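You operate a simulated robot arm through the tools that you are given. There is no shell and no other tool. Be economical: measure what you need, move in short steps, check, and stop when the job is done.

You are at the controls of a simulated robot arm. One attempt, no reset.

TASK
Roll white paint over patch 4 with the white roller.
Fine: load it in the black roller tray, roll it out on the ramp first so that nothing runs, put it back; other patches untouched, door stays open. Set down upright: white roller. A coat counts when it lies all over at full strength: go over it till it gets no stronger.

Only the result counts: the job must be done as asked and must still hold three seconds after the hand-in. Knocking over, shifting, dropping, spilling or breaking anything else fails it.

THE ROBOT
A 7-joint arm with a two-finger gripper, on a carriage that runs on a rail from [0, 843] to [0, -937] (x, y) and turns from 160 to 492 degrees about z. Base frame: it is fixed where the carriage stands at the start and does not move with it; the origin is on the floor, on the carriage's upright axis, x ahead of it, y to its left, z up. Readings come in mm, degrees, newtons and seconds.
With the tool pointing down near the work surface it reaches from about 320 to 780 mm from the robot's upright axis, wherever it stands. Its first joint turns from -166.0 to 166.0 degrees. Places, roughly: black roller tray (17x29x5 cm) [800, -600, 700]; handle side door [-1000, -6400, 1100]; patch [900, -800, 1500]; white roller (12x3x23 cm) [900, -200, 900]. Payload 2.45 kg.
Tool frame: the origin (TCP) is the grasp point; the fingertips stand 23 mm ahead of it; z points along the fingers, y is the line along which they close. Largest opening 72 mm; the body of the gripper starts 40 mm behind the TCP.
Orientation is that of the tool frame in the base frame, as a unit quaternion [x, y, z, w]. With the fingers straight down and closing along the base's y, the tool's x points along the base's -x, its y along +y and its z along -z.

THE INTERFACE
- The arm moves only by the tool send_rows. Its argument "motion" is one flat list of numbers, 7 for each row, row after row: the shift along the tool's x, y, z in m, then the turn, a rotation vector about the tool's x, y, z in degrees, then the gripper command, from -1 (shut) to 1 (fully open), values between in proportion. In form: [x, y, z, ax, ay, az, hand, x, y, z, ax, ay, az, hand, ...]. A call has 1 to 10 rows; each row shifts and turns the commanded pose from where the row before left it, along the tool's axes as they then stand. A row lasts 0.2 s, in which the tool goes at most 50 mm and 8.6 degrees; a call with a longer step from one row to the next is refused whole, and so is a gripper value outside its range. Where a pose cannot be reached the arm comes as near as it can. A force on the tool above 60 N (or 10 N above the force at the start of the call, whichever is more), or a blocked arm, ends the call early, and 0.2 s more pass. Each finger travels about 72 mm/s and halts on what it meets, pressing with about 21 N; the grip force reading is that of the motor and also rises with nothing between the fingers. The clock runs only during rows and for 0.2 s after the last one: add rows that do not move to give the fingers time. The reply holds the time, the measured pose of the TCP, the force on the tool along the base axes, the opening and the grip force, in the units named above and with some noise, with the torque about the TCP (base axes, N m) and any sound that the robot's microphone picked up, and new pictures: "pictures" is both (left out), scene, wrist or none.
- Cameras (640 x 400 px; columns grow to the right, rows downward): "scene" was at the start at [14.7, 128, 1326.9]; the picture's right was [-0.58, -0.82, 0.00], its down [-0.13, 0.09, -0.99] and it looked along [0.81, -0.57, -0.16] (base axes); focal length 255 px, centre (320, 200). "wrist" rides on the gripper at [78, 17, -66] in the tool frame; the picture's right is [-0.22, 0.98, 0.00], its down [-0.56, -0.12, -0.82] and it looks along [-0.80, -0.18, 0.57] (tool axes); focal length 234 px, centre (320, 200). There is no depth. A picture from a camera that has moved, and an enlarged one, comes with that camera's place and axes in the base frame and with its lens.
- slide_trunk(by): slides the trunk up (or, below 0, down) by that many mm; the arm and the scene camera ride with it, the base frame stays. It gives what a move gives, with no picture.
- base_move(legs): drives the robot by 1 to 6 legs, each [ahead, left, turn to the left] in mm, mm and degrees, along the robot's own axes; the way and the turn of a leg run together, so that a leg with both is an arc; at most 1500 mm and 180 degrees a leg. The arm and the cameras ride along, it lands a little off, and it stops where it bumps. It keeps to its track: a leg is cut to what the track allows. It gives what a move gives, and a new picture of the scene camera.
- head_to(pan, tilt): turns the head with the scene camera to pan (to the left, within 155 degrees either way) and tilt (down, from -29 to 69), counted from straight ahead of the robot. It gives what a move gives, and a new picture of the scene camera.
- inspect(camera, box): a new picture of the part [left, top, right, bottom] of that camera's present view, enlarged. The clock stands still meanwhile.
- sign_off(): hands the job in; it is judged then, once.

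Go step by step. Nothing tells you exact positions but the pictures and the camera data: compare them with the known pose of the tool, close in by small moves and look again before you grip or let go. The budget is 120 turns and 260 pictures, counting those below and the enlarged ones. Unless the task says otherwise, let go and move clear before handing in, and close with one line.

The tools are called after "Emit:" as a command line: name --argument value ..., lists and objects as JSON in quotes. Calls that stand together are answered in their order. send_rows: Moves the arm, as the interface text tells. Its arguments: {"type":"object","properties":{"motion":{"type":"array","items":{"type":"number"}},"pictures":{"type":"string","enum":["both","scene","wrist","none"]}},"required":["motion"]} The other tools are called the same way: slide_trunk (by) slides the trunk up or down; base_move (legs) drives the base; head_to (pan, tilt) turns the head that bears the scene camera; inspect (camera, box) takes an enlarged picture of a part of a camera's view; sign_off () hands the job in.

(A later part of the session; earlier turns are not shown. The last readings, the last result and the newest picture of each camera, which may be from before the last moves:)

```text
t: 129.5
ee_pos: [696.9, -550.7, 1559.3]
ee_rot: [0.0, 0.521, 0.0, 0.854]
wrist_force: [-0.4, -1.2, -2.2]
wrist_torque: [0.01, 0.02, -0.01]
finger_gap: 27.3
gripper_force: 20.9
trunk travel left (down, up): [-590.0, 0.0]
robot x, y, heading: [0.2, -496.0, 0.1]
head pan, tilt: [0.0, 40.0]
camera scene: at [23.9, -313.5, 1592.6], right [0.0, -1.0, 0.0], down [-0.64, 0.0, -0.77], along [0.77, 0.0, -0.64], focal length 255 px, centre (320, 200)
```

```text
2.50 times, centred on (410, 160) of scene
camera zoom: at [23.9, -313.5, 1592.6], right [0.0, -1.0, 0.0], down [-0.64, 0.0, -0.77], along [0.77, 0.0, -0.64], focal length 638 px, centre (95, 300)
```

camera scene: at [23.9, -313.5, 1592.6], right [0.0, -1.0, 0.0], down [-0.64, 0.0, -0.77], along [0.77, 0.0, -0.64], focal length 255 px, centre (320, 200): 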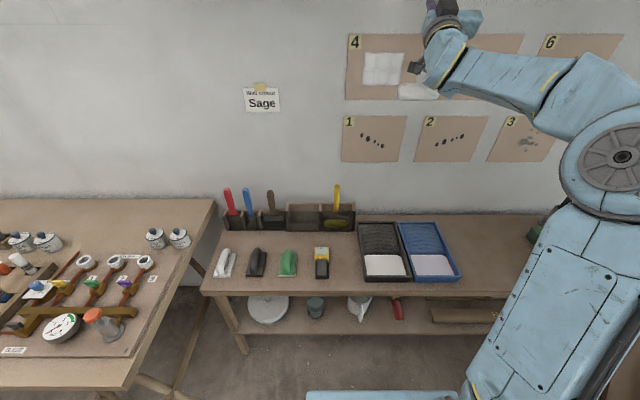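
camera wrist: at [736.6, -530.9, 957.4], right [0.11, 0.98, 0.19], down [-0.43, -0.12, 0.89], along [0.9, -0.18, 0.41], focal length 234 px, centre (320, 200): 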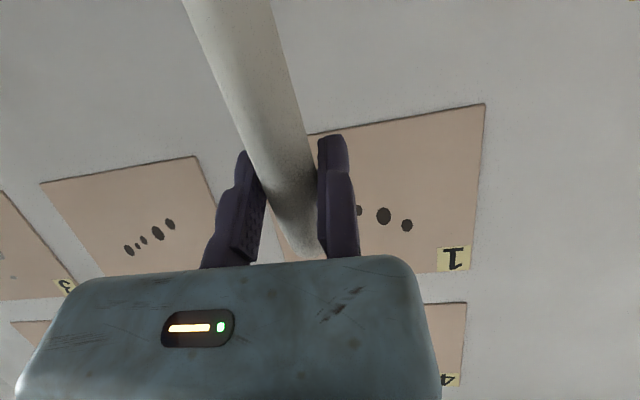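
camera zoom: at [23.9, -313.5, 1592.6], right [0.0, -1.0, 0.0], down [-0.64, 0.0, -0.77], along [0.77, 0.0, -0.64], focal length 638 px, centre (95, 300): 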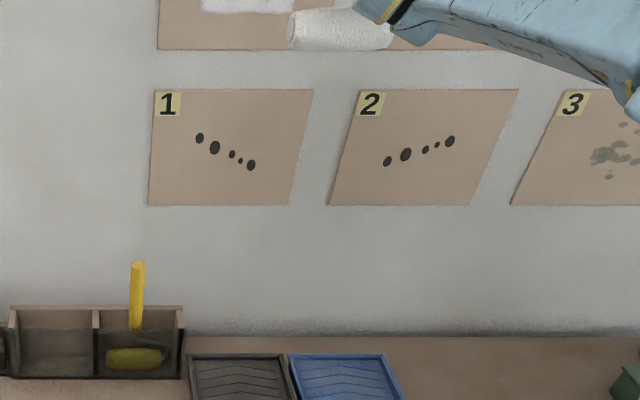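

The trunk limit per call is useful: going that far down would put the arm below the bench. I'll lower the trunk 300 and do the rest with the arm.

Emit:
slide_trunk --by -300

Emit:
send_rows --motion '[0.0356, 0, -0.0183, 0, 0, 0, -1, 0.0356, 0, -0.0183, 0, 0, 0, -1, 0.0356, 0, -0.0183, 0, 0, 0, -1, 0.0356, 0, -0.0183, 0, 0, 0, -1, 0.0356, 0, -0.0183, 0, 0, 0, -1, 0.0356, 0, -0.0183, 0, 0, 0, -1, 0.0356, 0, -0.0183, 0, 0, 0, -1, 0, 0, 0, 0, 0, 0, -1]' --pictures "none"

Emit:
inspect --camera "scene" --box '[320, 100, 520, 260]'

```text
t: 132.5
ee_pos: [697.0, -548.7, 1258.9]
ee_rot: [0.001, 0.521, -0.001, 0.854]
wrist_force: [-0.4, 0.3, -1.2]
wrist_torque: [0.02, 0.0, 0.02]
finger_gap: 27.6
gripper_force: 20.7
trunk travel left (down, up): [-290.0, 300.0]
robot x, y, heading: [-3.2, -492.9, 0.1]
head pan, tilt: [0.0, 40.0]
```

```text
t: 134.3
ee_pos: [698.5, -551.3, 978.8]
ee_rot: [0.001, 0.52, -0.001, 0.854]
wrist_force: [0.0, -0.2, -1.5]
wrist_torque: [0.04, -0.01, 0.01]
finger_gap: 27.4
gripper_force: 20.9
trunk travel left (down, up): [-290.0, 300.0]
robot x, y, heading: [-4.9, -492.4, 0.1]
head pan, tilt: [0.0, 40.0]
```

```text
2.50 times, centred on (420, 180) of scene
camera zoom: at [23.9, -313.5, 1292.6], right [0.0, -1.0, 0.0], down [-0.64, 0.0, -0.77], along [0.77, 0.0, -0.64], focal length 638 px, centre (70, 250)
```

zoom: 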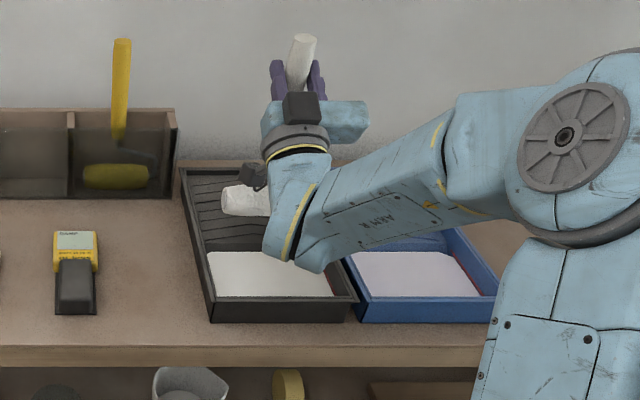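

Clear so far. I'll go down to the ramp in steps.

Emit:
send_rows --motion '[0.0222, 0, -0.0115, 0, 0, 0, -1, 0.0178, 0, -0.0092, 0, 0, 0, -1, 0, 0, 0, 0, 0, 0, -1]' --pictures "none"

Emit:
send_rows --motion '[0.0053, 0, -0.0028, 0, 0, 0, -1, 0.0036, 0, -0.0018, 0, 0, 0, -1, 0, 0, 0, 0, 0, 0, -1]' --pictures "none"

Emit:
inspect --camera "scene" --box '[340, 130, 460, 240]'

```text
t: 135.1
ee_pos: [697.3, -549.7, 934.0]
ee_rot: [-0.001, 0.521, 0.001, 0.854]
wrist_force: [-0.2, -0.2, -1.1]
wrist_torque: [0.03, -0.01, 0.01]
finger_gap: 27.3
gripper_force: 20.8
trunk travel left (down, up): [-290.0, 300.0]
robot x, y, heading: [2.7, -491.8, 0.2]
head pan, tilt: [0.0, 40.0]
```

```text
t: 135.9
ee_pos: [696.2, -551.0, 923.2]
ee_rot: [-0.001, 0.521, 0.001, 0.854]
wrist_force: [-0.8, 0.9, -0.6]
wrist_torque: [0.05, 0.0, 0.0]
finger_gap: 27.3
gripper_force: 21.4
trunk travel left (down, up): [-290.0, 300.0]
robot x, y, heading: [-0.4, -499.1, 0.1]
head pan, tilt: [0.0, 40.0]
```

```text
3.64 times, centred on (400, 185) of scene
camera zoom: at [23.8, -313.5, 1292.6], right [0.0, -1.0, 0.0], down [-0.64, 0.0, -0.77], along [0.77, 0.0, -0.64], focal length 928 px, centre (29, 254)
```

zoom: 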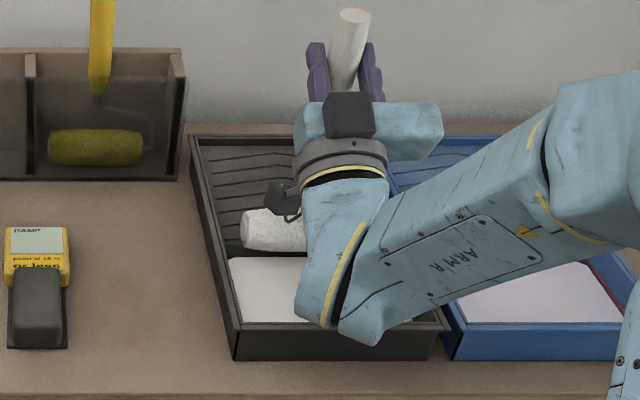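

Before going further, I'll check the patch unobstructed from here; the coat may already be at full strength.

Emit:
head_to --pan -12 --tilt -8

Emit:
inspect --camera "scene" --box '[290, 170, 420, 260]'

```text
t: 137.0
ee_pos: [698.0, -550.1, 924.1]
ee_rot: [0.0, 0.52, 0.0, 0.854]
wrist_force: [0.2, 0.3, -0.7]
wrist_torque: [0.0, 0.0, -0.01]
finger_gap: 27.4
gripper_force: 21.2
trunk travel left (down, up): [-290.0, 300.0]
robot x, y, heading: [-1.7, -496.9, 0.1]
head pan, tilt: [-12.0, -8.0]
camera scene: at [22.6, -331.3, 1368.5], right [-0.21, -0.98, 0.0], down [0.14, -0.03, -0.99], along [0.97, -0.21, 0.14], focal length 255 px, centre (320, 200)
```

scene: 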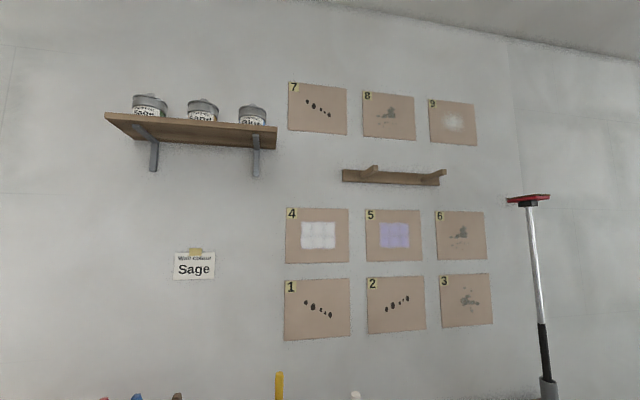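

```text
4.44 times, centred on (355, 215) of scene
camera zoom: at [22.6, -331.3, 1368.5], right [-0.21, -0.98, 0.0], down [0.14, -0.03, -0.99], along [0.97, -0.21, 0.14], focal length 1135 px, centre (164, 133)
```

zoom: 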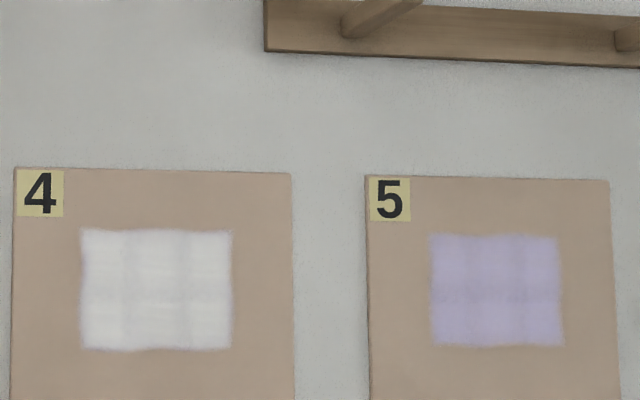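

Emit:
inspect --camera "scene" --box '[296, 216, 342, 256]'

Emit:
inspect --camera "scene" --box '[372, 216, 418, 256]'

```text
10.00 times, centred on (319, 236) of scene
camera zoom: at [22.6, -331.3, 1368.5], right [-0.21, -0.98, 0.0], down [0.14, -0.03, -0.99], along [0.97, -0.21, 0.14], focal length 2553 px, centre (330, -160)
```

zoom: 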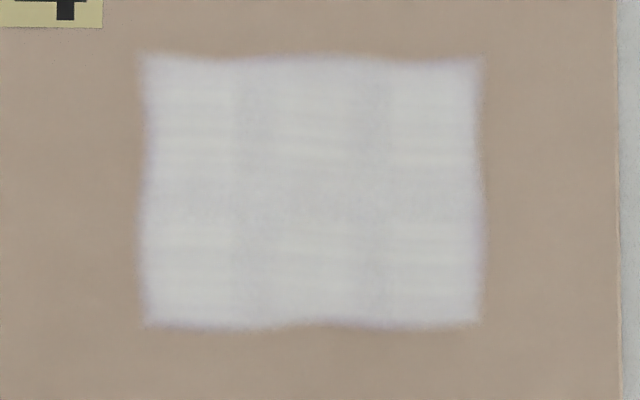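

```text
10.00 times, centred on (395, 236) of scene
camera zoom: at [22.6, -331.3, 1368.5], right [-0.21, -0.98, 0.0], down [0.14, -0.03, -0.99], along [0.97, -0.21, 0.14], focal length 2553 px, centre (-430, -160)
```

zoom: 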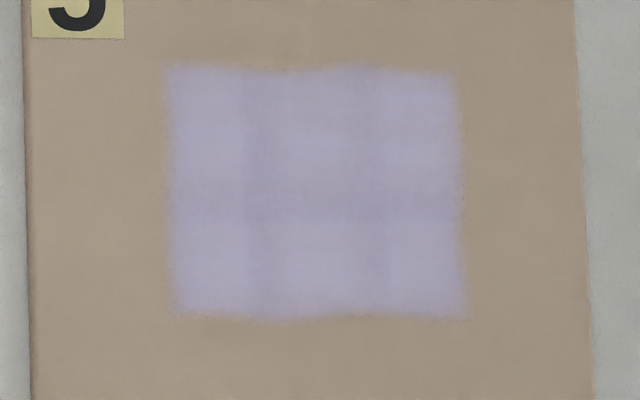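

The coat looks nearly full, but I want a final pass, and I need to know the handle angle for putting the roller back. I'll check the grip geometry.

Emit:
inspect --camera "wrist" --box '[0, 0, 640, 400]'

Emit:
head_to --pan -35 --tilt 35

Emit:
inspect --camera "scene" --box '[170, 90, 400, 240]'

```text
1.00 times, centred on (320, 200) of wrist (not enlarged: the box is as wide or as high as the picture)
camera zoom: at [674.5, -532.7, 825.3], right [-0.1, 0.98, 0.19], down [-0.98, -0.13, 0.12], along [0.15, -0.18, 0.97], focal length 234 px, centre (320, 200)
```

zoom: 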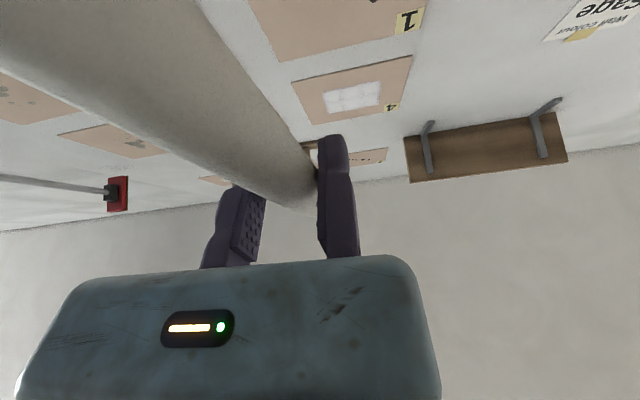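

```text
t: 138.1
ee_pos: [698.2, -551.5, 922.6]
ee_rot: [0.0, 0.521, 0.0, 0.853]
wrist_force: [-0.3, -0.2, -1.2]
wrist_torque: [0.02, -0.02, -0.03]
finger_gap: 27.4
gripper_force: 20.7
trunk travel left (down, up): [-290.0, 300.0]
robot x, y, heading: [0.3, -498.0, -0.3]
head pan, tilt: [-35.0, 35.0]
camera scene: at [11.0, -364.0, 1300.2], right [-0.57, -0.82, 0.0], down [-0.47, 0.33, -0.82], along [0.67, -0.47, -0.57], focal length 255 px, centre (320, 200)
```

scene: 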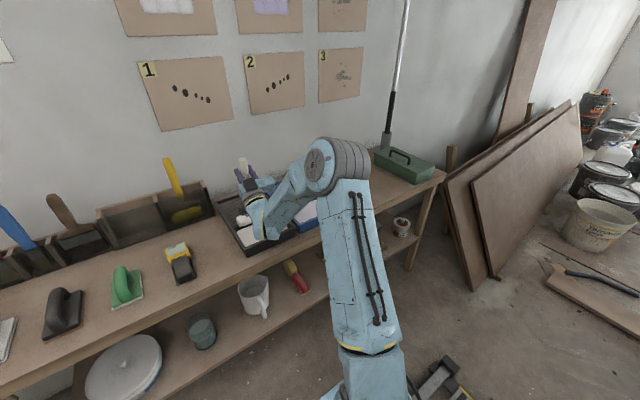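

```text
2.67 times, centred on (285, 165) of scene
camera zoom: at [11.0, -364.0, 1300.2], right [-0.57, -0.82, 0.0], down [-0.47, 0.33, -0.82], along [0.67, -0.47, -0.57], focal length 681 px, centre (413, 293)
```

zoom: 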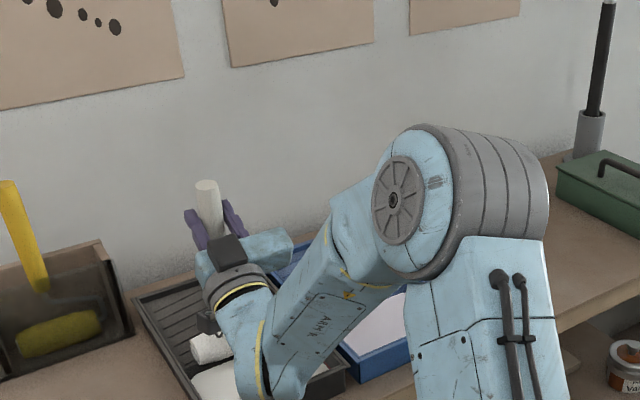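

The handle has pivoted to about 110° from the tool axis, close to the camera. I'll pivot it back by pressing the head, held forward of the grip, onto the well floor. There my wrist hangs free in front of the bench.

Emit:
send_rows --motion '[-0.0356, 0, 0.0184, 0, 0, 0, -1, -0.0161, 0, -0.0311, 0, 0, 0, -1, -0.0161, 0, -0.0311, 0, 0, 0, -1, -0.0161, 0, -0.0311, 0, 0, 0, -1, -0.0161, 0, -0.0311, 0, 0, 0, -1, 0, 0, 0, 0, -6.6, 0, -1, 0, 0, 0, 0, -6.6, 0, -1, 0, 0, 0, 0, -6.6, 0, -1, 0, 0, 0, 0, 0, 0, -1]' --pictures "none"

Emit:
head_to --pan 0 --tilt 45

Emit:
inspect --camera "scene" --box '[340, 80, 500, 260]'

```text
t: 140.1
ee_pos: [557.1, -550.2, 964.4]
ee_rot: [-0.001, 0.366, 0.001, 0.931]
wrist_force: [0.5, 0.0, -1.9]
wrist_torque: [0.0, 0.03, 0.02]
finger_gap: 27.4
gripper_force: 21.6
trunk travel left (down, up): [-290.0, 300.0]
robot x, y, heading: [0.3, -495.8, -0.1]
head pan, tilt: [-35.0, 35.0]
```

```text
t: 141.1
ee_pos: [557.6, -549.2, 964.6]
ee_rot: [0.0, 0.366, 0.0, 0.93]
wrist_force: [-0.3, -0.3, -1.3]
wrist_torque: [0.01, 0.04, 0.03]
finger_gap: 27.4
gripper_force: 20.6
trunk travel left (down, up): [-290.0, 300.0]
robot x, y, heading: [3.7, -497.6, 0.1]
head pan, tilt: [0.0, 45.0]
camera scene: at [20.1, -313.6, 1285.3], right [0.0, -1.0, 0.0], down [-0.71, 0.0, -0.71], along [0.71, 0.0, -0.71], focal length 255 px, centre (320, 200)
```

scene: 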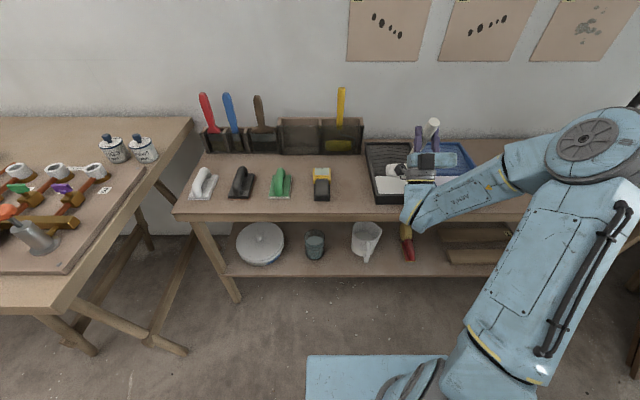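

```text
2.22 times, centred on (420, 170) of scene
camera zoom: at [20.1, -313.6, 1285.3], right [0.0, -1.0, 0.0], down [-0.71, 0.0, -0.71], along [0.71, 0.0, -0.71], focal length 567 px, centre (98, 267)
```

zoom: 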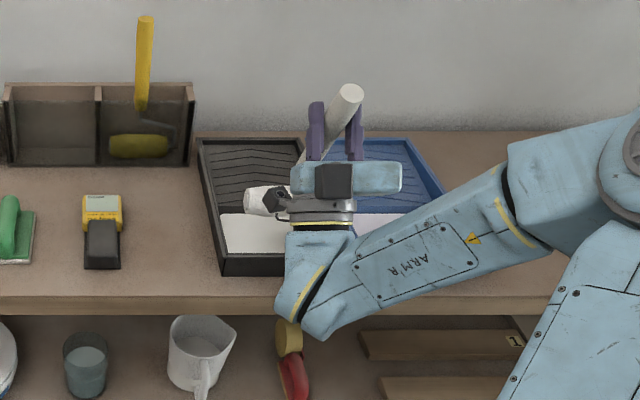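

Geometry as expected: the head is at (640, 796), 26° ahead of vertical. I'll lower it into the well and press.

Emit:
send_rows --motion '[0.0232, 0, -0.0249, 0, 0, 0, -1, 0.0232, 0, -0.0249, 0, 0, 0, -1, 0, 0, 0, 0, 0, 0, -1]' --pictures "none"

Emit:
send_rows --motion '[0.0034, 0, -0.0037, 0, 0, 0, -1, 0.0034, 0, -0.0037, 0, 0, 0, -1, 0, 0, 0, 0, 0, 0, -1]' --pictures "none"

Emit:
send_rows --motion '[0.0034, 0, -0.0037, 0, 0, 0, -1, 0.0034, 0, -0.0037, 0, 0, 0, -1, 0, 0, 0, 0, 0, 0, -1]' --pictures "none"

Emit:
inspect --camera "scene" --box '[340, 80, 500, 260]'

```text
t: 141.9
ee_pos: [557.7, -548.9, 895.4]
ee_rot: [0.0, 0.366, 0.0, 0.931]
wrist_force: [0.4, -0.6, -1.7]
wrist_torque: [0.02, 0.03, -0.01]
finger_gap: 27.4
gripper_force: 21.5
trunk travel left (down, up): [-290.0, 300.0]
robot x, y, heading: [1.1, -490.9, 0.1]
head pan, tilt: [0.0, 45.0]
```

```text
t: 142.7
ee_pos: [556.1, -549.2, 887.1]
ee_rot: [-0.001, 0.364, 0.001, 0.931]
wrist_force: [-0.1, -1.5, 9.2]
wrist_torque: [-0.09, -0.74, -0.03]
finger_gap: 27.3
gripper_force: 20.9
trunk travel left (down, up): [-290.0, 300.0]
robot x, y, heading: [1.3, -494.1, 0.1]
head pan, tilt: [0.0, 45.0]
```

```text
t: 143.5
ee_pos: [556.1, -549.9, 875.3]
ee_rot: [0.0, 0.367, 0.001, 0.93]
wrist_force: [-0.1, 0.6, 5.8]
wrist_torque: [-0.04, -0.57, 0.15]
finger_gap: 27.7
gripper_force: 21.0
trunk travel left (down, up): [-290.0, 300.0]
robot x, y, heading: [-0.7, -496.7, 0.2]
head pan, tilt: [0.0, 45.0]
```

```text
2.22 times, centred on (420, 170) of scene
camera zoom: at [19.7, -313.4, 1285.2], right [0.0, -1.0, 0.0], down [-0.71, 0.0, -0.71], along [0.71, 0.0, -0.71], focal length 567 px, centre (98, 267)
```

zoom: 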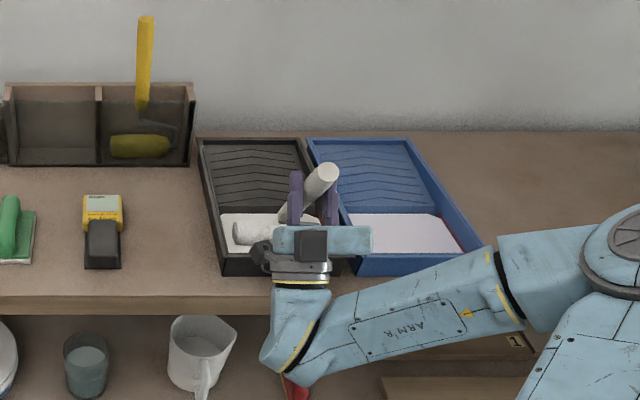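

The handle is pivoting as planned. I'll press a bit further, then lift and reorient.

Emit:
send_rows --motion '[0.0034, 0, -0.0037, 0, 0, 0, -1, 0.0034, 0, -0.0037, 0, 0, 0, -1, 0, 0, 0, 0, 0, 0, -1, -0.0273, 0, 0.0292, 0, 0, 0, -1, -0.0273, 0, 0.0292, 0, 0, 0, -1, 0, 0, 0, 0, 7, 0, -1, 0, 0, 0, 0, 7, 0, -1, 0, 0, 0, 0, 7, 0, -1, 0, 0, 0, 0, 0, 0, -1]' --pictures "none"

Emit:
inspect --camera "scene" --box '[340, 80, 500, 260]'

```text
t: 145.5
ee_pos: [557.8, -549.3, 946.0]
ee_rot: [-0.001, 0.531, 0.002, 0.848]
wrist_force: [-0.2, -0.3, -2.5]
wrist_torque: [0.02, 0.04, 0.01]
finger_gap: 27.5
gripper_force: 21.1
trunk travel left (down, up): [-290.0, 300.0]
robot x, y, heading: [-0.2, -498.2, -0.1]
head pan, tilt: [0.0, 45.0]
```

```text
2.22 times, centred on (420, 170) of scene
camera zoom: at [20.1, -313.5, 1285.3], right [0.0, -1.0, 0.0], down [-0.71, 0.0, -0.71], along [0.71, 0.0, -0.71], focal length 567 px, centre (98, 267)
```

zoom: 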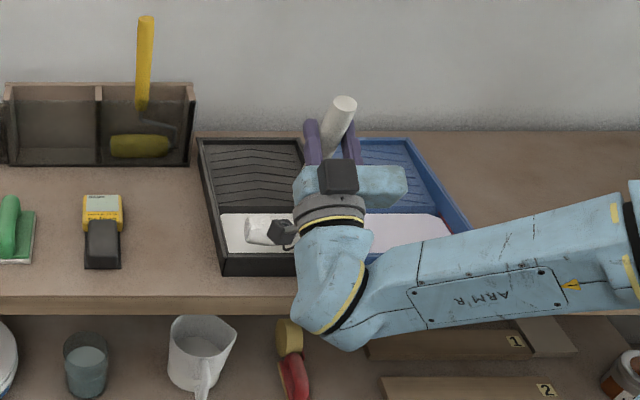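

The pivot gained about 12°. I'll repeat with a second press.

Emit:
send_rows --motion '[0, 0, 0, 0, -4.5, 0, -1, 0, 0, 0, 0, -4.5, 0, -1, 0.0377, 0, -0.0264, 0, 0, 0, -1, 0.0041, 0, -0.0029, 0, 0, 0, -1, 0.0041, 0, -0.0029, 0, 0, 0, -1, 0.0041, 0, -0.0029, 0, 0, 0, -1, 0.0041, 0, -0.0029, 0, 0, 0, -1, 0.0041, 0, -0.0029, 0, 0, 0, -1, 0.0041, 0, -0.0029, 0, 0, 0, -1, 0, 0, 0, 0, 0, 0, -1]' --pictures "none"

Emit:
send_rows --motion '[-0.0328, 0, 0.023, 0, 0, 0, -1, -0.0328, 0, 0.023, 0, 0, 0, -1, 0, 0, 0, 0, 7, 0, -1, 0, 0, 0, 0, 7, 0, -1, 0, 0, 0, 0, 7, 0, -1, 0, 0, 0, 0, 0, 0, -1]' --pictures "none"

Emit:
inspect --camera "scene" --box '[340, 80, 500, 260]'

```text
t: 147.7
ee_pos: [555.3, -549.9, 871.4]
ee_rot: [0.0, 0.462, 0.0, 0.887]
wrist_force: [0.4, 0.9, 6.9]
wrist_torque: [-0.11, -0.74, 0.02]
finger_gap: 27.3
gripper_force: 20.8
trunk travel left (down, up): [-290.0, 300.0]
robot x, y, heading: [4.0, -492.5, 0.3]
head pan, tilt: [0.0, 45.0]
```

```text
t: 149.1
ee_pos: [555.6, -551.4, 949.6]
ee_rot: [0.0, 0.616, 0.0, 0.787]
wrist_force: [1.3, -0.4, -1.2]
wrist_torque: [-0.01, 0.02, -0.04]
finger_gap: 27.6
gripper_force: 21.1
trunk travel left (down, up): [-290.0, 300.0]
robot x, y, heading: [1.3, -491.2, -0.0]
head pan, tilt: [0.0, 45.0]
```

```text
2.22 times, centred on (420, 170) of scene
camera zoom: at [20.1, -313.4, 1285.3], right [0.0, -1.0, 0.0], down [-0.71, 0.0, -0.71], along [0.71, 0.0, -0.71], focal length 567 px, centre (98, 267)
```

zoom: 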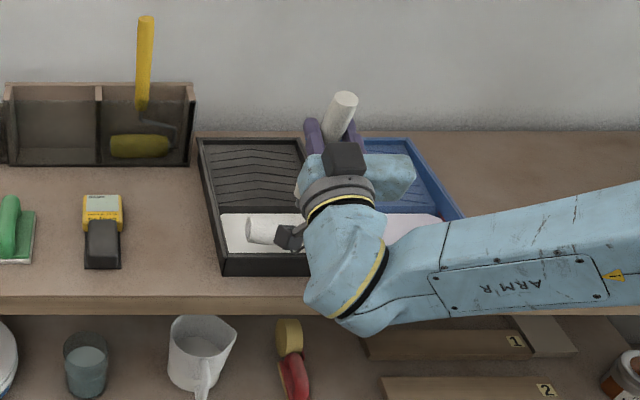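

Now at about 88°. A third press.

Emit:
send_rows --motion '[0, 0, 0, 0, -5, 0, -1, 0, 0, 0, 0, -5, 0, -1, 0.0457, 0, -0.0204, 0, 0, 0, -1, 0.005, 0, -0.0022, 0, 0, 0, -1, 0.005, 0, -0.0022, 0, 0, 0, -1, 0.005, 0, -0.0022, 0, 0, 0, -1, 0.005, 0, -0.0022, 0, 0, 0, -1, 0.005, 0, -0.0022, 0, 0, 0, -1, 0.005, 0, -0.0022, 0, 0, 0, -1, 0, 0, 0, 0, 0, 0, -1]' --pictures "none"

Emit:
send_rows --motion '[-0.0366, 0, 0.0163, 0, 0, 0, -1, -0.0366, 0, 0.0163, 0, 0, 0, -1, 0, 0, 0, 0, 7, 0, -1, 0, 0, 0, 0, 7, 0, -1, 0, 0, 0, 0, 7, 0, -1, 0, 0, 0, 0, 0, 0, -1]' --pictures "none"

Emit:
inspect --camera "scene" --box '[340, 80, 500, 260]'

```text
t: 151.3
ee_pos: [556.4, -548.5, 868.8]
ee_rot: [0.0, 0.545, 0.0, 0.839]
wrist_force: [0.1, 1.5, 5.6]
wrist_torque: [-0.12, -0.72, 0.11]
finger_gap: 27.7
gripper_force: 21.0
trunk travel left (down, up): [-290.0, 300.0]
robot x, y, heading: [-4.0, -496.5, 0.2]
head pan, tilt: [0.0, 45.0]
```

```text
t: 152.7
ee_pos: [555.9, -550.1, 947.4]
ee_rot: [0.0, 0.689, 0.0, 0.724]
wrist_force: [0.6, -0.9, -2.0]
wrist_torque: [0.02, 0.01, 0.03]
finger_gap: 27.6
gripper_force: 20.9
trunk travel left (down, up): [-290.0, 300.0]
robot x, y, heading: [1.1, -495.8, 0.0]
head pan, tilt: [0.0, 45.0]
```

```text
2.22 times, centred on (420, 170) of scene
camera zoom: at [20.1, -313.4, 1285.3], right [0.0, -1.0, 0.0], down [-0.71, 0.0, -0.71], along [0.71, 0.0, -0.71], focal length 567 px, centre (98, 267)
```

zoom: 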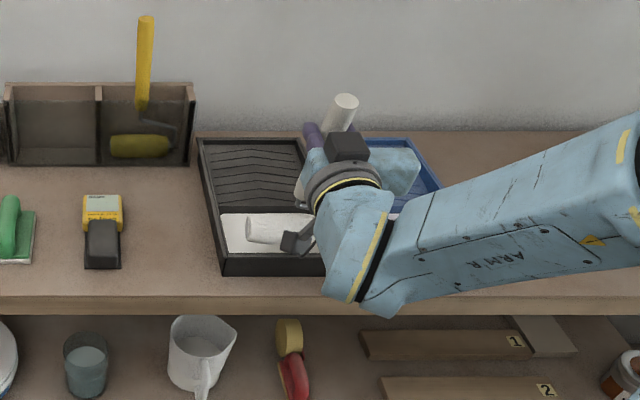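

About 76° now. One last press, then roll out on the ramp.

Emit:
send_rows --motion '[0, 0, 0, 0, -4.5, 0, -1, 0, 0, 0, 0, -4.5, 0, -1, 0.0465, 0, -0.0099, 0, 0, 0, -1, 0.0052, 0, -0.0011, 0, 0, 0, -1, 0.0052, 0, -0.0011, 0, 0, 0, -1, 0.0052, 0, -0.0011, 0, 0, 0, -1, 0.0052, 0, -0.0011, 0, 0, 0, -1, 0.0052, 0, -0.0011, 0, 0, 0, -1, 0.0052, 0, -0.0011, 0, 0, 0, -1, 0, 0, 0, 0, 0, 0, -1]' --pictures "none"

Emit:
send_rows --motion '[-0.0392, 0, 0.0083, 0, 0, 0, -1, -0.0392, 0, 0.0083, 0, 0, 0, -1, 0, 0, 0, 0, 8, 0, -1, 0, 0, 0, 0, 8, 0, -1, 0, 0, 0, 0, 8, 0, -1, 0, 0, 0, 0, 8, 0, -1, 0, 0, 0, 0, 0, 0, -1]' --pictures "none"

Emit:
inspect --camera "scene" --box '[340, 80, 500, 260]'

```text
t: 154.9
ee_pos: [556.3, -548.4, 867.6]
ee_rot: [-0.001, 0.629, 0.001, 0.777]
wrist_force: [0.2, 0.8, 5.4]
wrist_torque: [-0.06, -0.76, 0.09]
finger_gap: 27.7
gripper_force: 21.3
trunk travel left (down, up): [-290.0, 300.0]
robot x, y, heading: [3.8, -492.9, -0.1]
head pan, tilt: [0.0, 45.0]
```

```text
t: 156.5
ee_pos: [556.1, -549.3, 948.0]
ee_rot: [0.0, 0.82, -0.001, 0.573]
wrist_force: [0.1, -0.1, -2.2]
wrist_torque: [0.05, 0.03, -0.01]
finger_gap: 27.6
gripper_force: 21.2
trunk travel left (down, up): [-290.0, 300.0]
robot x, y, heading: [-0.0, -495.9, 0.3]
head pan, tilt: [0.0, 45.0]
```

```text
2.22 times, centred on (420, 170) of scene
camera zoom: at [20.1, -313.5, 1285.3], right [0.0, -1.0, 0.0], down [-0.71, 0.0, -0.71], along [0.71, 0.0, -0.71], focal length 567 px, centre (98, 267)
```

zoom: 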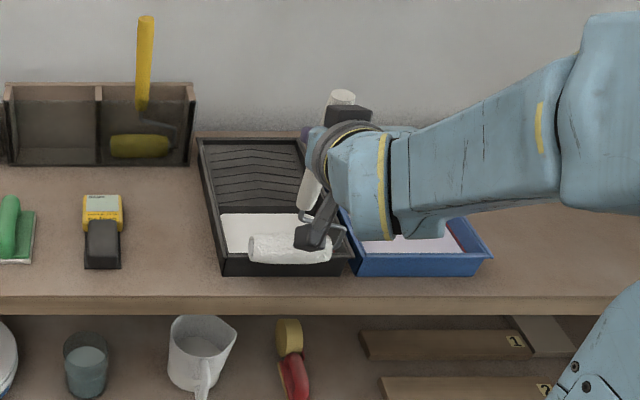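

The handle is back to about 62°. I'll move the loaded roller straight over the ramp, make the handle vertical, and touch down.

Emit:
send_rows --motion '[-0.0244, 0, 0.038, 0, 0, 0, -1, -0.015, 0, 0.0414, 0, 0, 0, -1, -0.015, 0, 0.0414, 0, 0, 0, -1, -0.015, 0, 0.0414, 0, 0, 0, -1, -0.015, 0, 0.0414, 0, 0, 0, -1, -0.015, 0, 0.0414, 0, 0, 0, -1, 0, 0, 0, 0, 8, 0, -1, 0, 0, 0, 0, 0, 0, -1]' --pictures "none"

Emit:
inspect --camera "scene" --box '[340, 80, 500, 260]'

```text
t: 158.3
ee_pos: [821.3, -549.8, 958.5]
ee_rot: [0.0, 0.858, 0.001, 0.514]
wrist_force: [0.0, 0.8, -1.0]
wrist_torque: [0.03, 0.0, -0.01]
finger_gap: 27.6
gripper_force: 21.1
trunk travel left (down, up): [-290.0, 300.0]
robot x, y, heading: [-0.2, -497.0, 0.4]
head pan, tilt: [0.0, 45.0]
```

```text
2.22 times, centred on (420, 170) of scene
camera zoom: at [20.2, -313.5, 1285.3], right [0.0, -1.0, 0.0], down [-0.71, 0.0, -0.71], along [0.71, 0.0, -0.71], focal length 567 px, centre (98, 267)
```

zoom: 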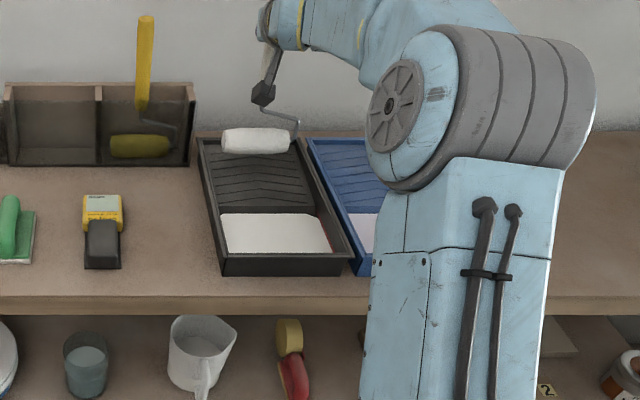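

Now to come down onto the ramp.

Emit:
send_rows --motion '[0.0115, 0, 0.0061, 0, 0, 0, -1, 0.0035, 0, 0.0019, 0, 0, 0, -1, 0, 0, 0, 0, 0, 0, -1]' --pictures "none"

Emit:
send_rows --motion '[0.0026, 0, 0.0014, 0, 0, 0, -1, 0, 0, 0, 0, 0, 0, -1]' --pictures "none"

Emit:
inspect --camera "scene" --box '[380, 120, 430, 170]'

```text
t: 159.1
ee_pos: [821.6, -548.9, 940.4]
ee_rot: [0.001, 0.857, -0.001, 0.515]
wrist_force: [-0.3, 0.2, -2.1]
wrist_torque: [0.04, 0.01, 0.0]
finger_gap: 27.4
gripper_force: 20.6
trunk travel left (down, up): [-290.0, 300.0]
robot x, y, heading: [0.4, -494.2, 0.1]
head pan, tilt: [0.0, 45.0]
```

```text
t: 159.7
ee_pos: [821.1, -548.5, 937.3]
ee_rot: [0.0, 0.857, 0.0, 0.515]
wrist_force: [-0.3, 0.1, -1.2]
wrist_torque: [0.02, 0.02, 0.04]
finger_gap: 27.7
gripper_force: 21.5
trunk travel left (down, up): [-290.0, 300.0]
robot x, y, heading: [-1.0, -495.4, 0.1]
head pan, tilt: [0.0, 45.0]
```

```text
8.00 times, centred on (405, 145) of scene
camera zoom: at [20.1, -313.5, 1285.3], right [0.0, -1.0, 0.0], down [-0.71, 0.0, -0.71], along [0.71, 0.0, -0.71], focal length 2042 px, centre (-360, 640)
```

zoom: 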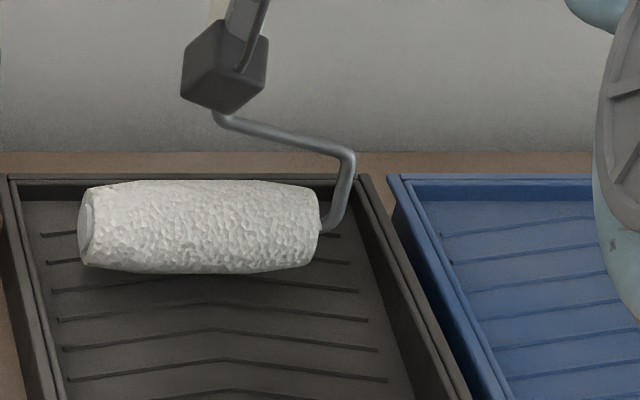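

No excess rings show, so I can't be sure it's freshly loaded. I'll dip it properly once more in the well with the handle vertical.

Emit:
send_rows --motion '[-0.0177, 0, -0.0094, 0, 0, 0, -1, 0.0197, 0, -0.0371, 0, 0, 0, -1, 0.0197, 0, -0.0371, 0, 0, 0, -1, 0.0197, 0, -0.0371, 0, 0, 0, -1, 0.0197, 0, -0.0371, 0, 0, 0, -1, 0.0203, 0, 0.0108, 0, 0, 0, -1, 0.0177, 0, 0.0094, 0, 0, 0, -1, 0, 0, 0, 0, 0, 0, -1]' --pictures "none"

Emit:
send_rows --motion '[0.0026, 0, 0.0014, 0, 0, 0, -1, 0.0026, 0, 0.0014, 0, 0, 0, -1, 0, 0, 0, 0, 0, 0, -1]' --pictures "none"

Emit:
inspect --camera "scene" --box '[370, 140, 440, 200]'

```text
t: 161.5
ee_pos: [654.1, -548.0, 914.2]
ee_rot: [0.0, 0.857, 0.0, 0.515]
wrist_force: [0.0, 0.4, -1.1]
wrist_torque: [0.04, 0.0, 0.02]
finger_gap: 27.4
gripper_force: 21.1
trunk travel left (down, up): [-290.0, 300.0]
robot x, y, heading: [1.2, -495.7, 0.1]
head pan, tilt: [0.0, 45.0]
```

```text
t: 162.3
ee_pos: [653.2, -549.3, 909.2]
ee_rot: [-0.001, 0.857, 0.001, 0.515]
wrist_force: [0.7, -0.5, -0.5]
wrist_torque: [0.01, -0.06, -0.01]
finger_gap: 27.5
gripper_force: 20.3
trunk travel left (down, up): [-290.0, 300.0]
robot x, y, heading: [-3.1, -493.2, 0.0]
head pan, tilt: [0.0, 45.0]
```

```text
6.67 times, centred on (405, 170) of scene
camera zoom: at [20.1, -313.5, 1285.3], right [0.0, -1.0, 0.0], down [-0.71, 0.0, -0.71], along [0.71, 0.0, -0.71], focal length 1702 px, centre (-247, 400)
```

zoom: 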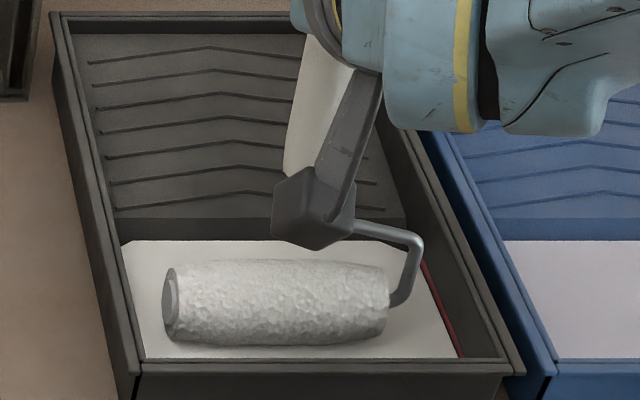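

Emit:
send_rows --motion '[0.0022, 0, 0.0012, 0, 0, 0, -1, 0.0013, 0, 0.0007, 0, 0, 0, -1, 0, 0, 0, 0, 0, 0, -1, 0, 0, 0, 0, 0, 0, -1]' --pictures "none"

Emit:
inspect --camera "scene" --box '[370, 140, 440, 200]'

```text
t: 163.3
ee_pos: [654.4, -550.4, 904.1]
ee_rot: [0.001, 0.857, -0.001, 0.515]
wrist_force: [0.1, -0.6, -1.1]
wrist_torque: [0.05, -0.01, -0.02]
finger_gap: 27.5
gripper_force: 20.7
trunk travel left (down, up): [-290.0, 300.0]
robot x, y, heading: [2.2, -496.4, 0.0]
head pan, tilt: [0.0, 45.0]
```

```text
6.67 times, centred on (405, 170) of scene
camera zoom: at [20.1, -313.5, 1285.3], right [0.0, -1.0, 0.0], down [-0.71, 0.0, -0.71], along [0.71, 0.0, -0.71], focal length 1702 px, centre (-247, 400)
```

zoom: 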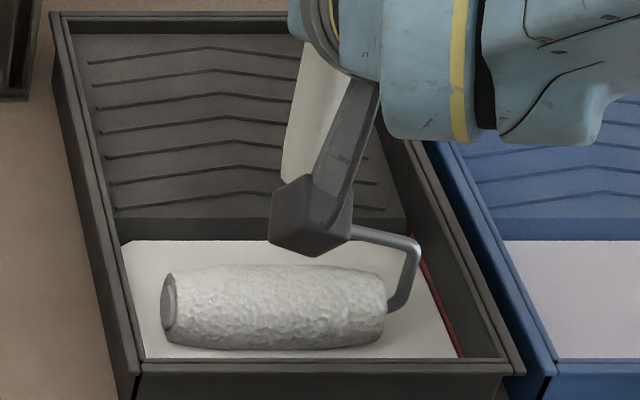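

Emit:
send_rows --motion '[0.0022, 0, 0.0012, 0, 0, 0, -1, 0.0018, 0, 0.0009, 0, 0, 0, -1, 0, 0, 0, 0, 0, 0, -1]' --pictures "none"

Emit:
inspect --camera "scene" --box '[370, 140, 440, 200]'

```text
t: 164.1
ee_pos: [653.1, -550.2, 901.5]
ee_rot: [-0.001, 0.856, 0.0, 0.516]
wrist_force: [-0.1, -0.7, 6.8]
wrist_torque: [-0.02, 0.09, 0.02]
finger_gap: 27.1
gripper_force: 21.0
trunk travel left (down, up): [-290.0, 300.0]
robot x, y, heading: [-0.1, -494.6, -0.0]
head pan, tilt: [0.0, 45.0]
```

```text
6.67 times, centred on (405, 170) of scene
camera zoom: at [19.7, -313.4, 1285.4], right [0.0, -1.0, 0.0], down [-0.71, 0.0, -0.71], along [0.71, 0.0, -0.71], focal length 1702 px, centre (-247, 400)
```

zoom: 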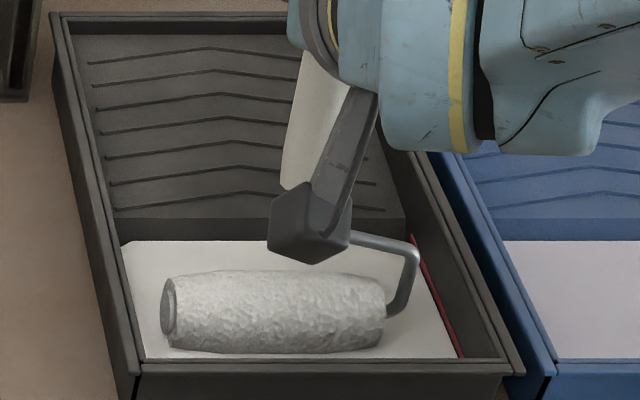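

Emit:
send_rows --motion '[-0.007, 0, 0.0132, 0, 0, 0, -1, -0.007, 0, 0.0132, 0, 0, 0, -1, 0.007, 0, -0.0132, 0, 0, 0, -1, 0.007, 0, -0.0132, 0, 0, 0, -1, 0.007, 0, -0.0132, 0, 0, 0, -1, -0.007, 0, 0.0132, 0, 0, 0, -1, 0, 0, 0, 0, 0, 0, -1, 0, 0, 0, 0, 0, 0, -1]' --pictures "none"

Emit:
inspect --camera "scene" --box '[370, 140, 440, 200]'

```text
t: 165.9
ee_pos: [654.1, -548.9, 901.9]
ee_rot: [-0.001, 0.857, 0.001, 0.515]
wrist_force: [0.1, -0.4, 5.4]
wrist_torque: [-0.08, 0.07, -0.02]
finger_gap: 27.3
gripper_force: 20.8
trunk travel left (down, up): [-290.0, 300.0]
robot x, y, heading: [-0.5, -494.0, -0.1]
head pan, tilt: [0.0, 45.0]
```

```text
6.67 times, centred on (405, 170) of scene
camera zoom: at [19.7, -313.5, 1285.3], right [0.0, -1.0, 0.0], down [-0.71, 0.0, -0.71], along [0.71, 0.0, -0.71], focal length 1702 px, centre (-247, 400)
```

zoom: 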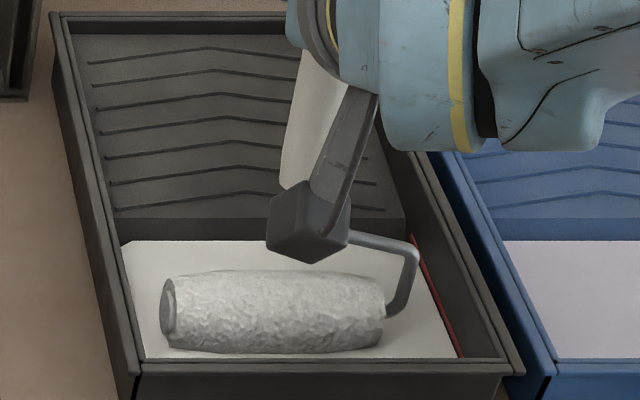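

It's touching the paint with no excess showing. I'll roll out on the ramp anyway, then go to the wall.

Emit:
send_rows --motion '[-0.0265, 0, -0.0141, 0, 0, 0, -1, -0.0095, 0, -0.005, 0, 0, 0, -1, -0.0188, 0, 0.0353, 0, 0, 0, -1, -0.0188, 0, 0.0353, 0, 0, 0, -1, -0.0188, 0, 0.0353, 0, 0, 0, -1, -0.0188, 0, 0.0353, 0, 0, 0, -1, 0.0095, 0, 0.005, 0, 0, 0, -1, 0, 0, 0, 0, 0, 0, -1]' --pictures "none"

Emit:
send_rows --motion '[0.0035, 0, 0.0019, 0, 0, 0, -1, 0, 0, 0, 0, 0, 0, -1]' --pictures "none"

```text
t: 167.7
ee_pos: [812.3, -549.9, 931.0]
ee_rot: [-0.001, 0.857, 0.0, 0.515]
wrist_force: [-0.6, -0.2, -0.3]
wrist_torque: [0.01, -0.01, -0.01]
finger_gap: 27.1
gripper_force: 21.2
trunk travel left (down, up): [-290.0, 300.0]
robot x, y, heading: [-1.2, -492.3, -0.0]
head pan, tilt: [0.0, 45.0]
```

```text
t: 168.3
ee_pos: [811.8, -548.5, 926.9]
ee_rot: [-0.001, 0.857, 0.001, 0.515]
wrist_force: [0.5, 0.8, -1.0]
wrist_torque: [0.04, 0.02, 0.03]
finger_gap: 27.6
gripper_force: 21.1
trunk travel left (down, up): [-290.0, 300.0]
robot x, y, heading: [-0.3, -496.6, -0.0]
head pan, tilt: [0.0, 45.0]
```

Emit:
send_rows --motion '[0.003, 0, 0.0016, 0, 0, 0, -1, 0.023, 0, -0.0274, 0, 0, 0, -1, 0.023, 0, -0.0274, 0, 0, 0, -1, -0.023, 0, 0.0274, 0, 0, 0, -1, -0.023, 0, 0.0274, 0, 0, 0, -1, 0.023, 0, -0.0274, 0, 0, 0, -1, 0.023, 0, -0.0274, 0, 0, 0, -1, -0.023, 0, 0.0274, 0, 0, 0, -1, -0.023, 0, 0.0274, 0, 0, 0, -1, 0, 0, 0, 0, 0, 0, -1]' --pictures "none"

Emit:
inspect --camera "scene" --box '[370, 120, 440, 190]'

```text
t: 170.5
ee_pos: [813.3, -549.4, 923.2]
ee_rot: [-0.001, 0.858, 0.001, 0.514]
wrist_force: [0.5, 0.4, -1.3]
wrist_torque: [0.05, 0.0, -0.02]
finger_gap: 27.2
gripper_force: 20.9
trunk travel left (down, up): [-290.0, 300.0]
robot x, y, heading: [-2.1, -494.3, -0.2]
head pan, tilt: [0.0, 45.0]
```

```text
5.71 times, centred on (405, 155) of scene
camera zoom: at [20.2, -313.5, 1285.3], right [0.0, -1.0, 0.0], down [-0.71, 0.0, -0.71], along [0.71, 0.0, -0.71], focal length 1459 px, centre (-166, 457)
```

zoom: 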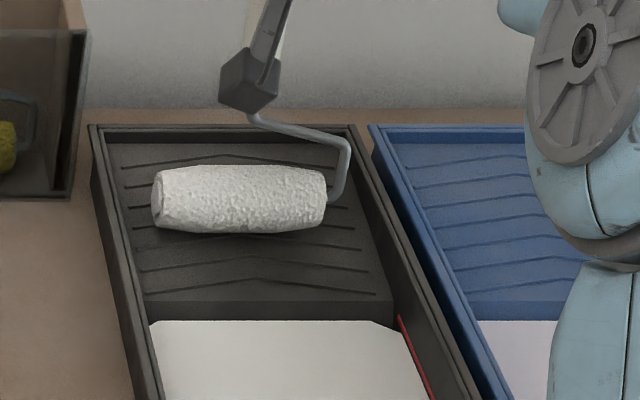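

Evenly coated and no drips. Lifting, backing off, raising the trunk and swinging to the wall.

Emit:
send_rows --motion '[-0.0353, 0, -0.0188, 0, 0, 0, -1, -0.0353, 0, -0.0188, 0, 0, 0, -1, 0.0188, 0, -0.0353, 0, 0, 0, -1, 0.0188, 0, -0.0353, 0, 0, 0, -1, 0.0188, 0, -0.0353, 0, 0, 0, -1, 0, 0, 0, 0, 0, 0, -1]' --pictures "none"

Emit:
slide_trunk --by 300

Emit:
send_rows --motion '[0, 0, 0, 0, -8.5, 0, -1, 0, 0, 0, 0, -8.5, 0, -1, 0, 0, 0, 0, -8.5, 0, -1, 0, 0, 0, 0, -8.5, 0, -1, 0, 0, 0, 0, -8.5, 0, -1, 0, 0, 0, 0, -8.5, 0, -1, 0, 0, 0, 0, -8.5, 0, -1, 0, 0, 0, 0, -8.5, 0, -1, 0, 0, 0, 0, -8.5, 0, -1, 0, 0, 0, 0, -8.5, 0, -1]' --pictures "none"

Emit:
head_to --pan -10 --tilt 8

Emit:
inspect --camera "scene" --box '[290, 190, 430, 320]'

```text
t: 171.9
ee_pos: [692.5, -549.1, 1003.9]
ee_rot: [-0.001, 0.857, 0.001, 0.515]
wrist_force: [0.5, 0.0, -1.3]
wrist_torque: [0.01, -0.06, 0.0]
finger_gap: 27.3
gripper_force: 20.9
trunk travel left (down, up): [-290.0, 300.0]
robot x, y, heading: [2.0, -498.1, -0.0]
head pan, tilt: [0.0, 45.0]
```

```text
t: 174.9
ee_pos: [692.8, -550.7, 1303.9]
ee_rot: [0.001, 0.857, -0.001, 0.515]
wrist_force: [0.4, 0.2, -1.9]
wrist_torque: [0.01, 0.01, 0.03]
finger_gap: 27.5
gripper_force: 20.6
trunk travel left (down, up): [-590.0, 0.0]
robot x, y, heading: [-1.1, -496.4, 0.2]
head pan, tilt: [0.0, 45.0]
```

```text
t: 177.1
ee_pos: [691.9, -550.1, 1302.9]
ee_rot: [0.0, 0.285, 0.001, 0.959]
wrist_force: [0.3, 0.5, -1.7]
wrist_torque: [0.04, 0.12, 0.0]
finger_gap: 27.6
gripper_force: 20.7
trunk travel left (down, up): [-590.0, 0.0]
robot x, y, heading: [-0.5, -493.1, -0.1]
head pan, tilt: [0.0, 45.0]
```

```text
t: 178.2
ee_pos: [692.2, -549.7, 1302.9]
ee_rot: [0.0, 0.285, 0.0, 0.959]
wrist_force: [-0.1, 0.4, -1.4]
wrist_torque: [0.01, 0.1, 0.01]
finger_gap: 27.5
gripper_force: 21.0
trunk travel left (down, up): [-590.0, 0.0]
robot x, y, heading: [-2.8, -495.1, 0.2]
head pan, tilt: [-10.0, 8.0]
camera scene: at [30.0, -329.5, 1643.4], right [-0.17, -0.98, 0.0], down [-0.14, 0.02, -0.99], along [0.98, -0.17, -0.14], focal length 255 px, centre (320, 200)
```

scene: 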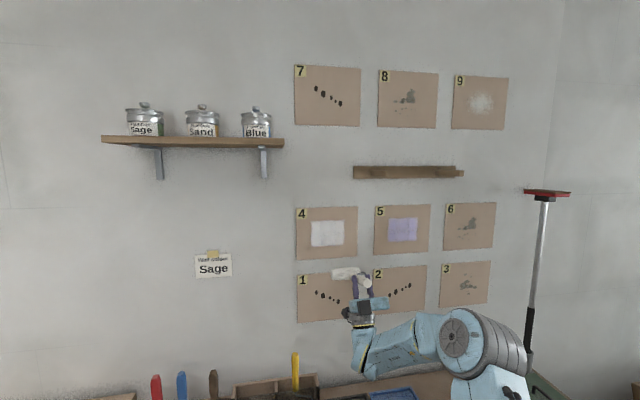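

```text
3.08 times, centred on (360, 255) of scene
camera zoom: at [30.0, -329.5, 1643.4], right [-0.17, -0.98, 0.0], down [-0.14, 0.02, -0.99], along [0.98, -0.17, -0.14], focal length 786 px, centre (197, 31)
```

zoom: 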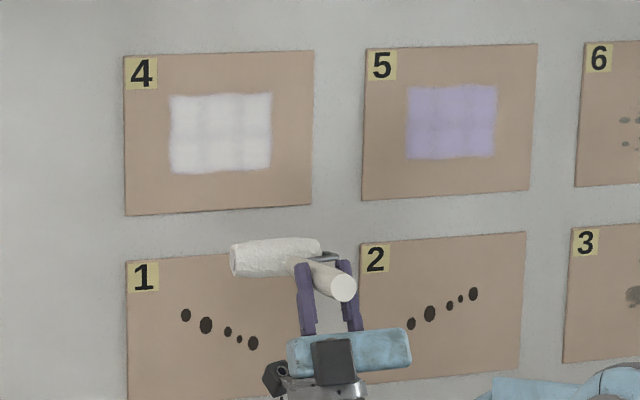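

The head sits 15° below level. I'll level it another 12° and move in front of patch 4's left column.

Emit:
send_rows --motion '[0, 0, 0, 0, -6, 0, -1, 0, 0, 0, 0, -6, 0, -1, 0.0109, 0.0128, 0.0207, 0, 0, 0, -1, 0.0109, 0.0128, 0.0207, 0, 0, 0, -1, 0.0109, 0.0128, 0.0207, 0, 0, 0, -1, 0.0109, 0.0128, 0.0207, 0, 0, 0, -1, 0.0109, 0.0128, 0.0207, 0, 0, 0, -1, 0, 0, 0, 0, 0, 0, -1]' --pictures "none"

Emit:
inspect --camera "scene" --box '[290, 190, 430, 320]'

```text
t: 180.0
ee_pos: [781.1, -486.7, 1380.5]
ee_rot: [0.0, 0.182, 0.0, 0.983]
wrist_force: [0.3, -0.8, -1.0]
wrist_torque: [0.0, 0.11, 0.02]
finger_gap: 27.5
gripper_force: 20.8
trunk travel left (down, up): [-590.0, 0.0]
robot x, y, heading: [-1.2, -494.5, 0.1]
head pan, tilt: [-10.0, 8.0]
```

```text
3.08 times, centred on (360, 255) of scene
camera zoom: at [30.3, -329.5, 1643.5], right [-0.17, -0.98, 0.0], down [-0.14, 0.02, -0.99], along [0.98, -0.17, -0.14], focal length 786 px, centre (197, 31)
```

zoom: 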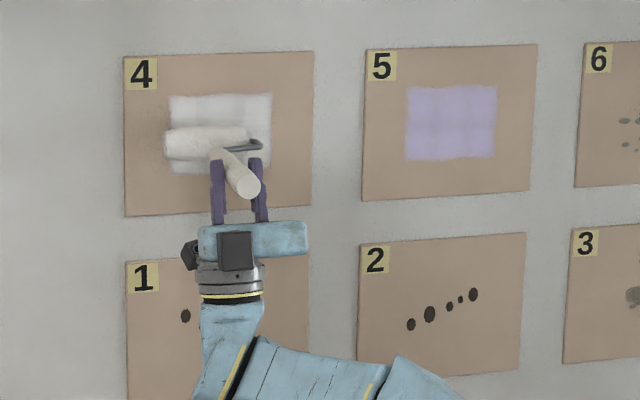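

Well placed: head at y≈-506, z≈1368. Approaching to contact.

Emit:
send_rows --motion '[0.0093, 0, 0.0036, 0, 0, 0, -1, 0.0056, 0, 0.0021, 0, 0, 0, -1, 0, 0, 0, 0, 0, 0, -1]' --pictures "none"

Emit:
send_rows --motion '[0.0028, 0, 0.0011, 0, 0, 0, -1, 0, 0, 0, 0, 0, 0, -1]' --pictures "none"

Emit:
send_rows --motion '[0.0019, 0, 0.0007, 0, 0, 0, -1, 0, 0, 0, 0, 0, 0, -1]' --pictures "none"

```text
t: 180.8
ee_pos: [797.8, -487.1, 1381.3]
ee_rot: [0.001, 0.182, -0.001, 0.983]
wrist_force: [0.3, 0.5, -0.8]
wrist_torque: [0.04, 0.08, -0.01]
finger_gap: 27.2
gripper_force: 21.1
trunk travel left (down, up): [-590.0, 0.0]
robot x, y, heading: [-2.4, -494.0, 0.2]
head pan, tilt: [-10.0, 8.0]
```

```text
t: 181.4
ee_pos: [800.8, -486.2, 1379.6]
ee_rot: [-0.001, 0.182, 0.001, 0.983]
wrist_force: [0.1, -0.4, -2.2]
wrist_torque: [0.02, 0.05, -0.02]
finger_gap: 27.4
gripper_force: 21.1
trunk travel left (down, up): [-590.0, 0.0]
robot x, y, heading: [-4.5, -494.0, 0.0]
head pan, tilt: [-10.0, 8.0]
```

```text
t: 182.0
ee_pos: [802.2, -485.6, 1380.7]
ee_rot: [-0.001, 0.182, 0.0, 0.983]
wrist_force: [-1.0, 0.4, -2.3]
wrist_torque: [-0.01, 0.08, -0.01]
finger_gap: 27.6
gripper_force: 21.0
trunk travel left (down, up): [-590.0, 0.0]
robot x, y, heading: [-1.0, -495.8, 0.1]
head pan, tilt: [-10.0, 8.0]
```

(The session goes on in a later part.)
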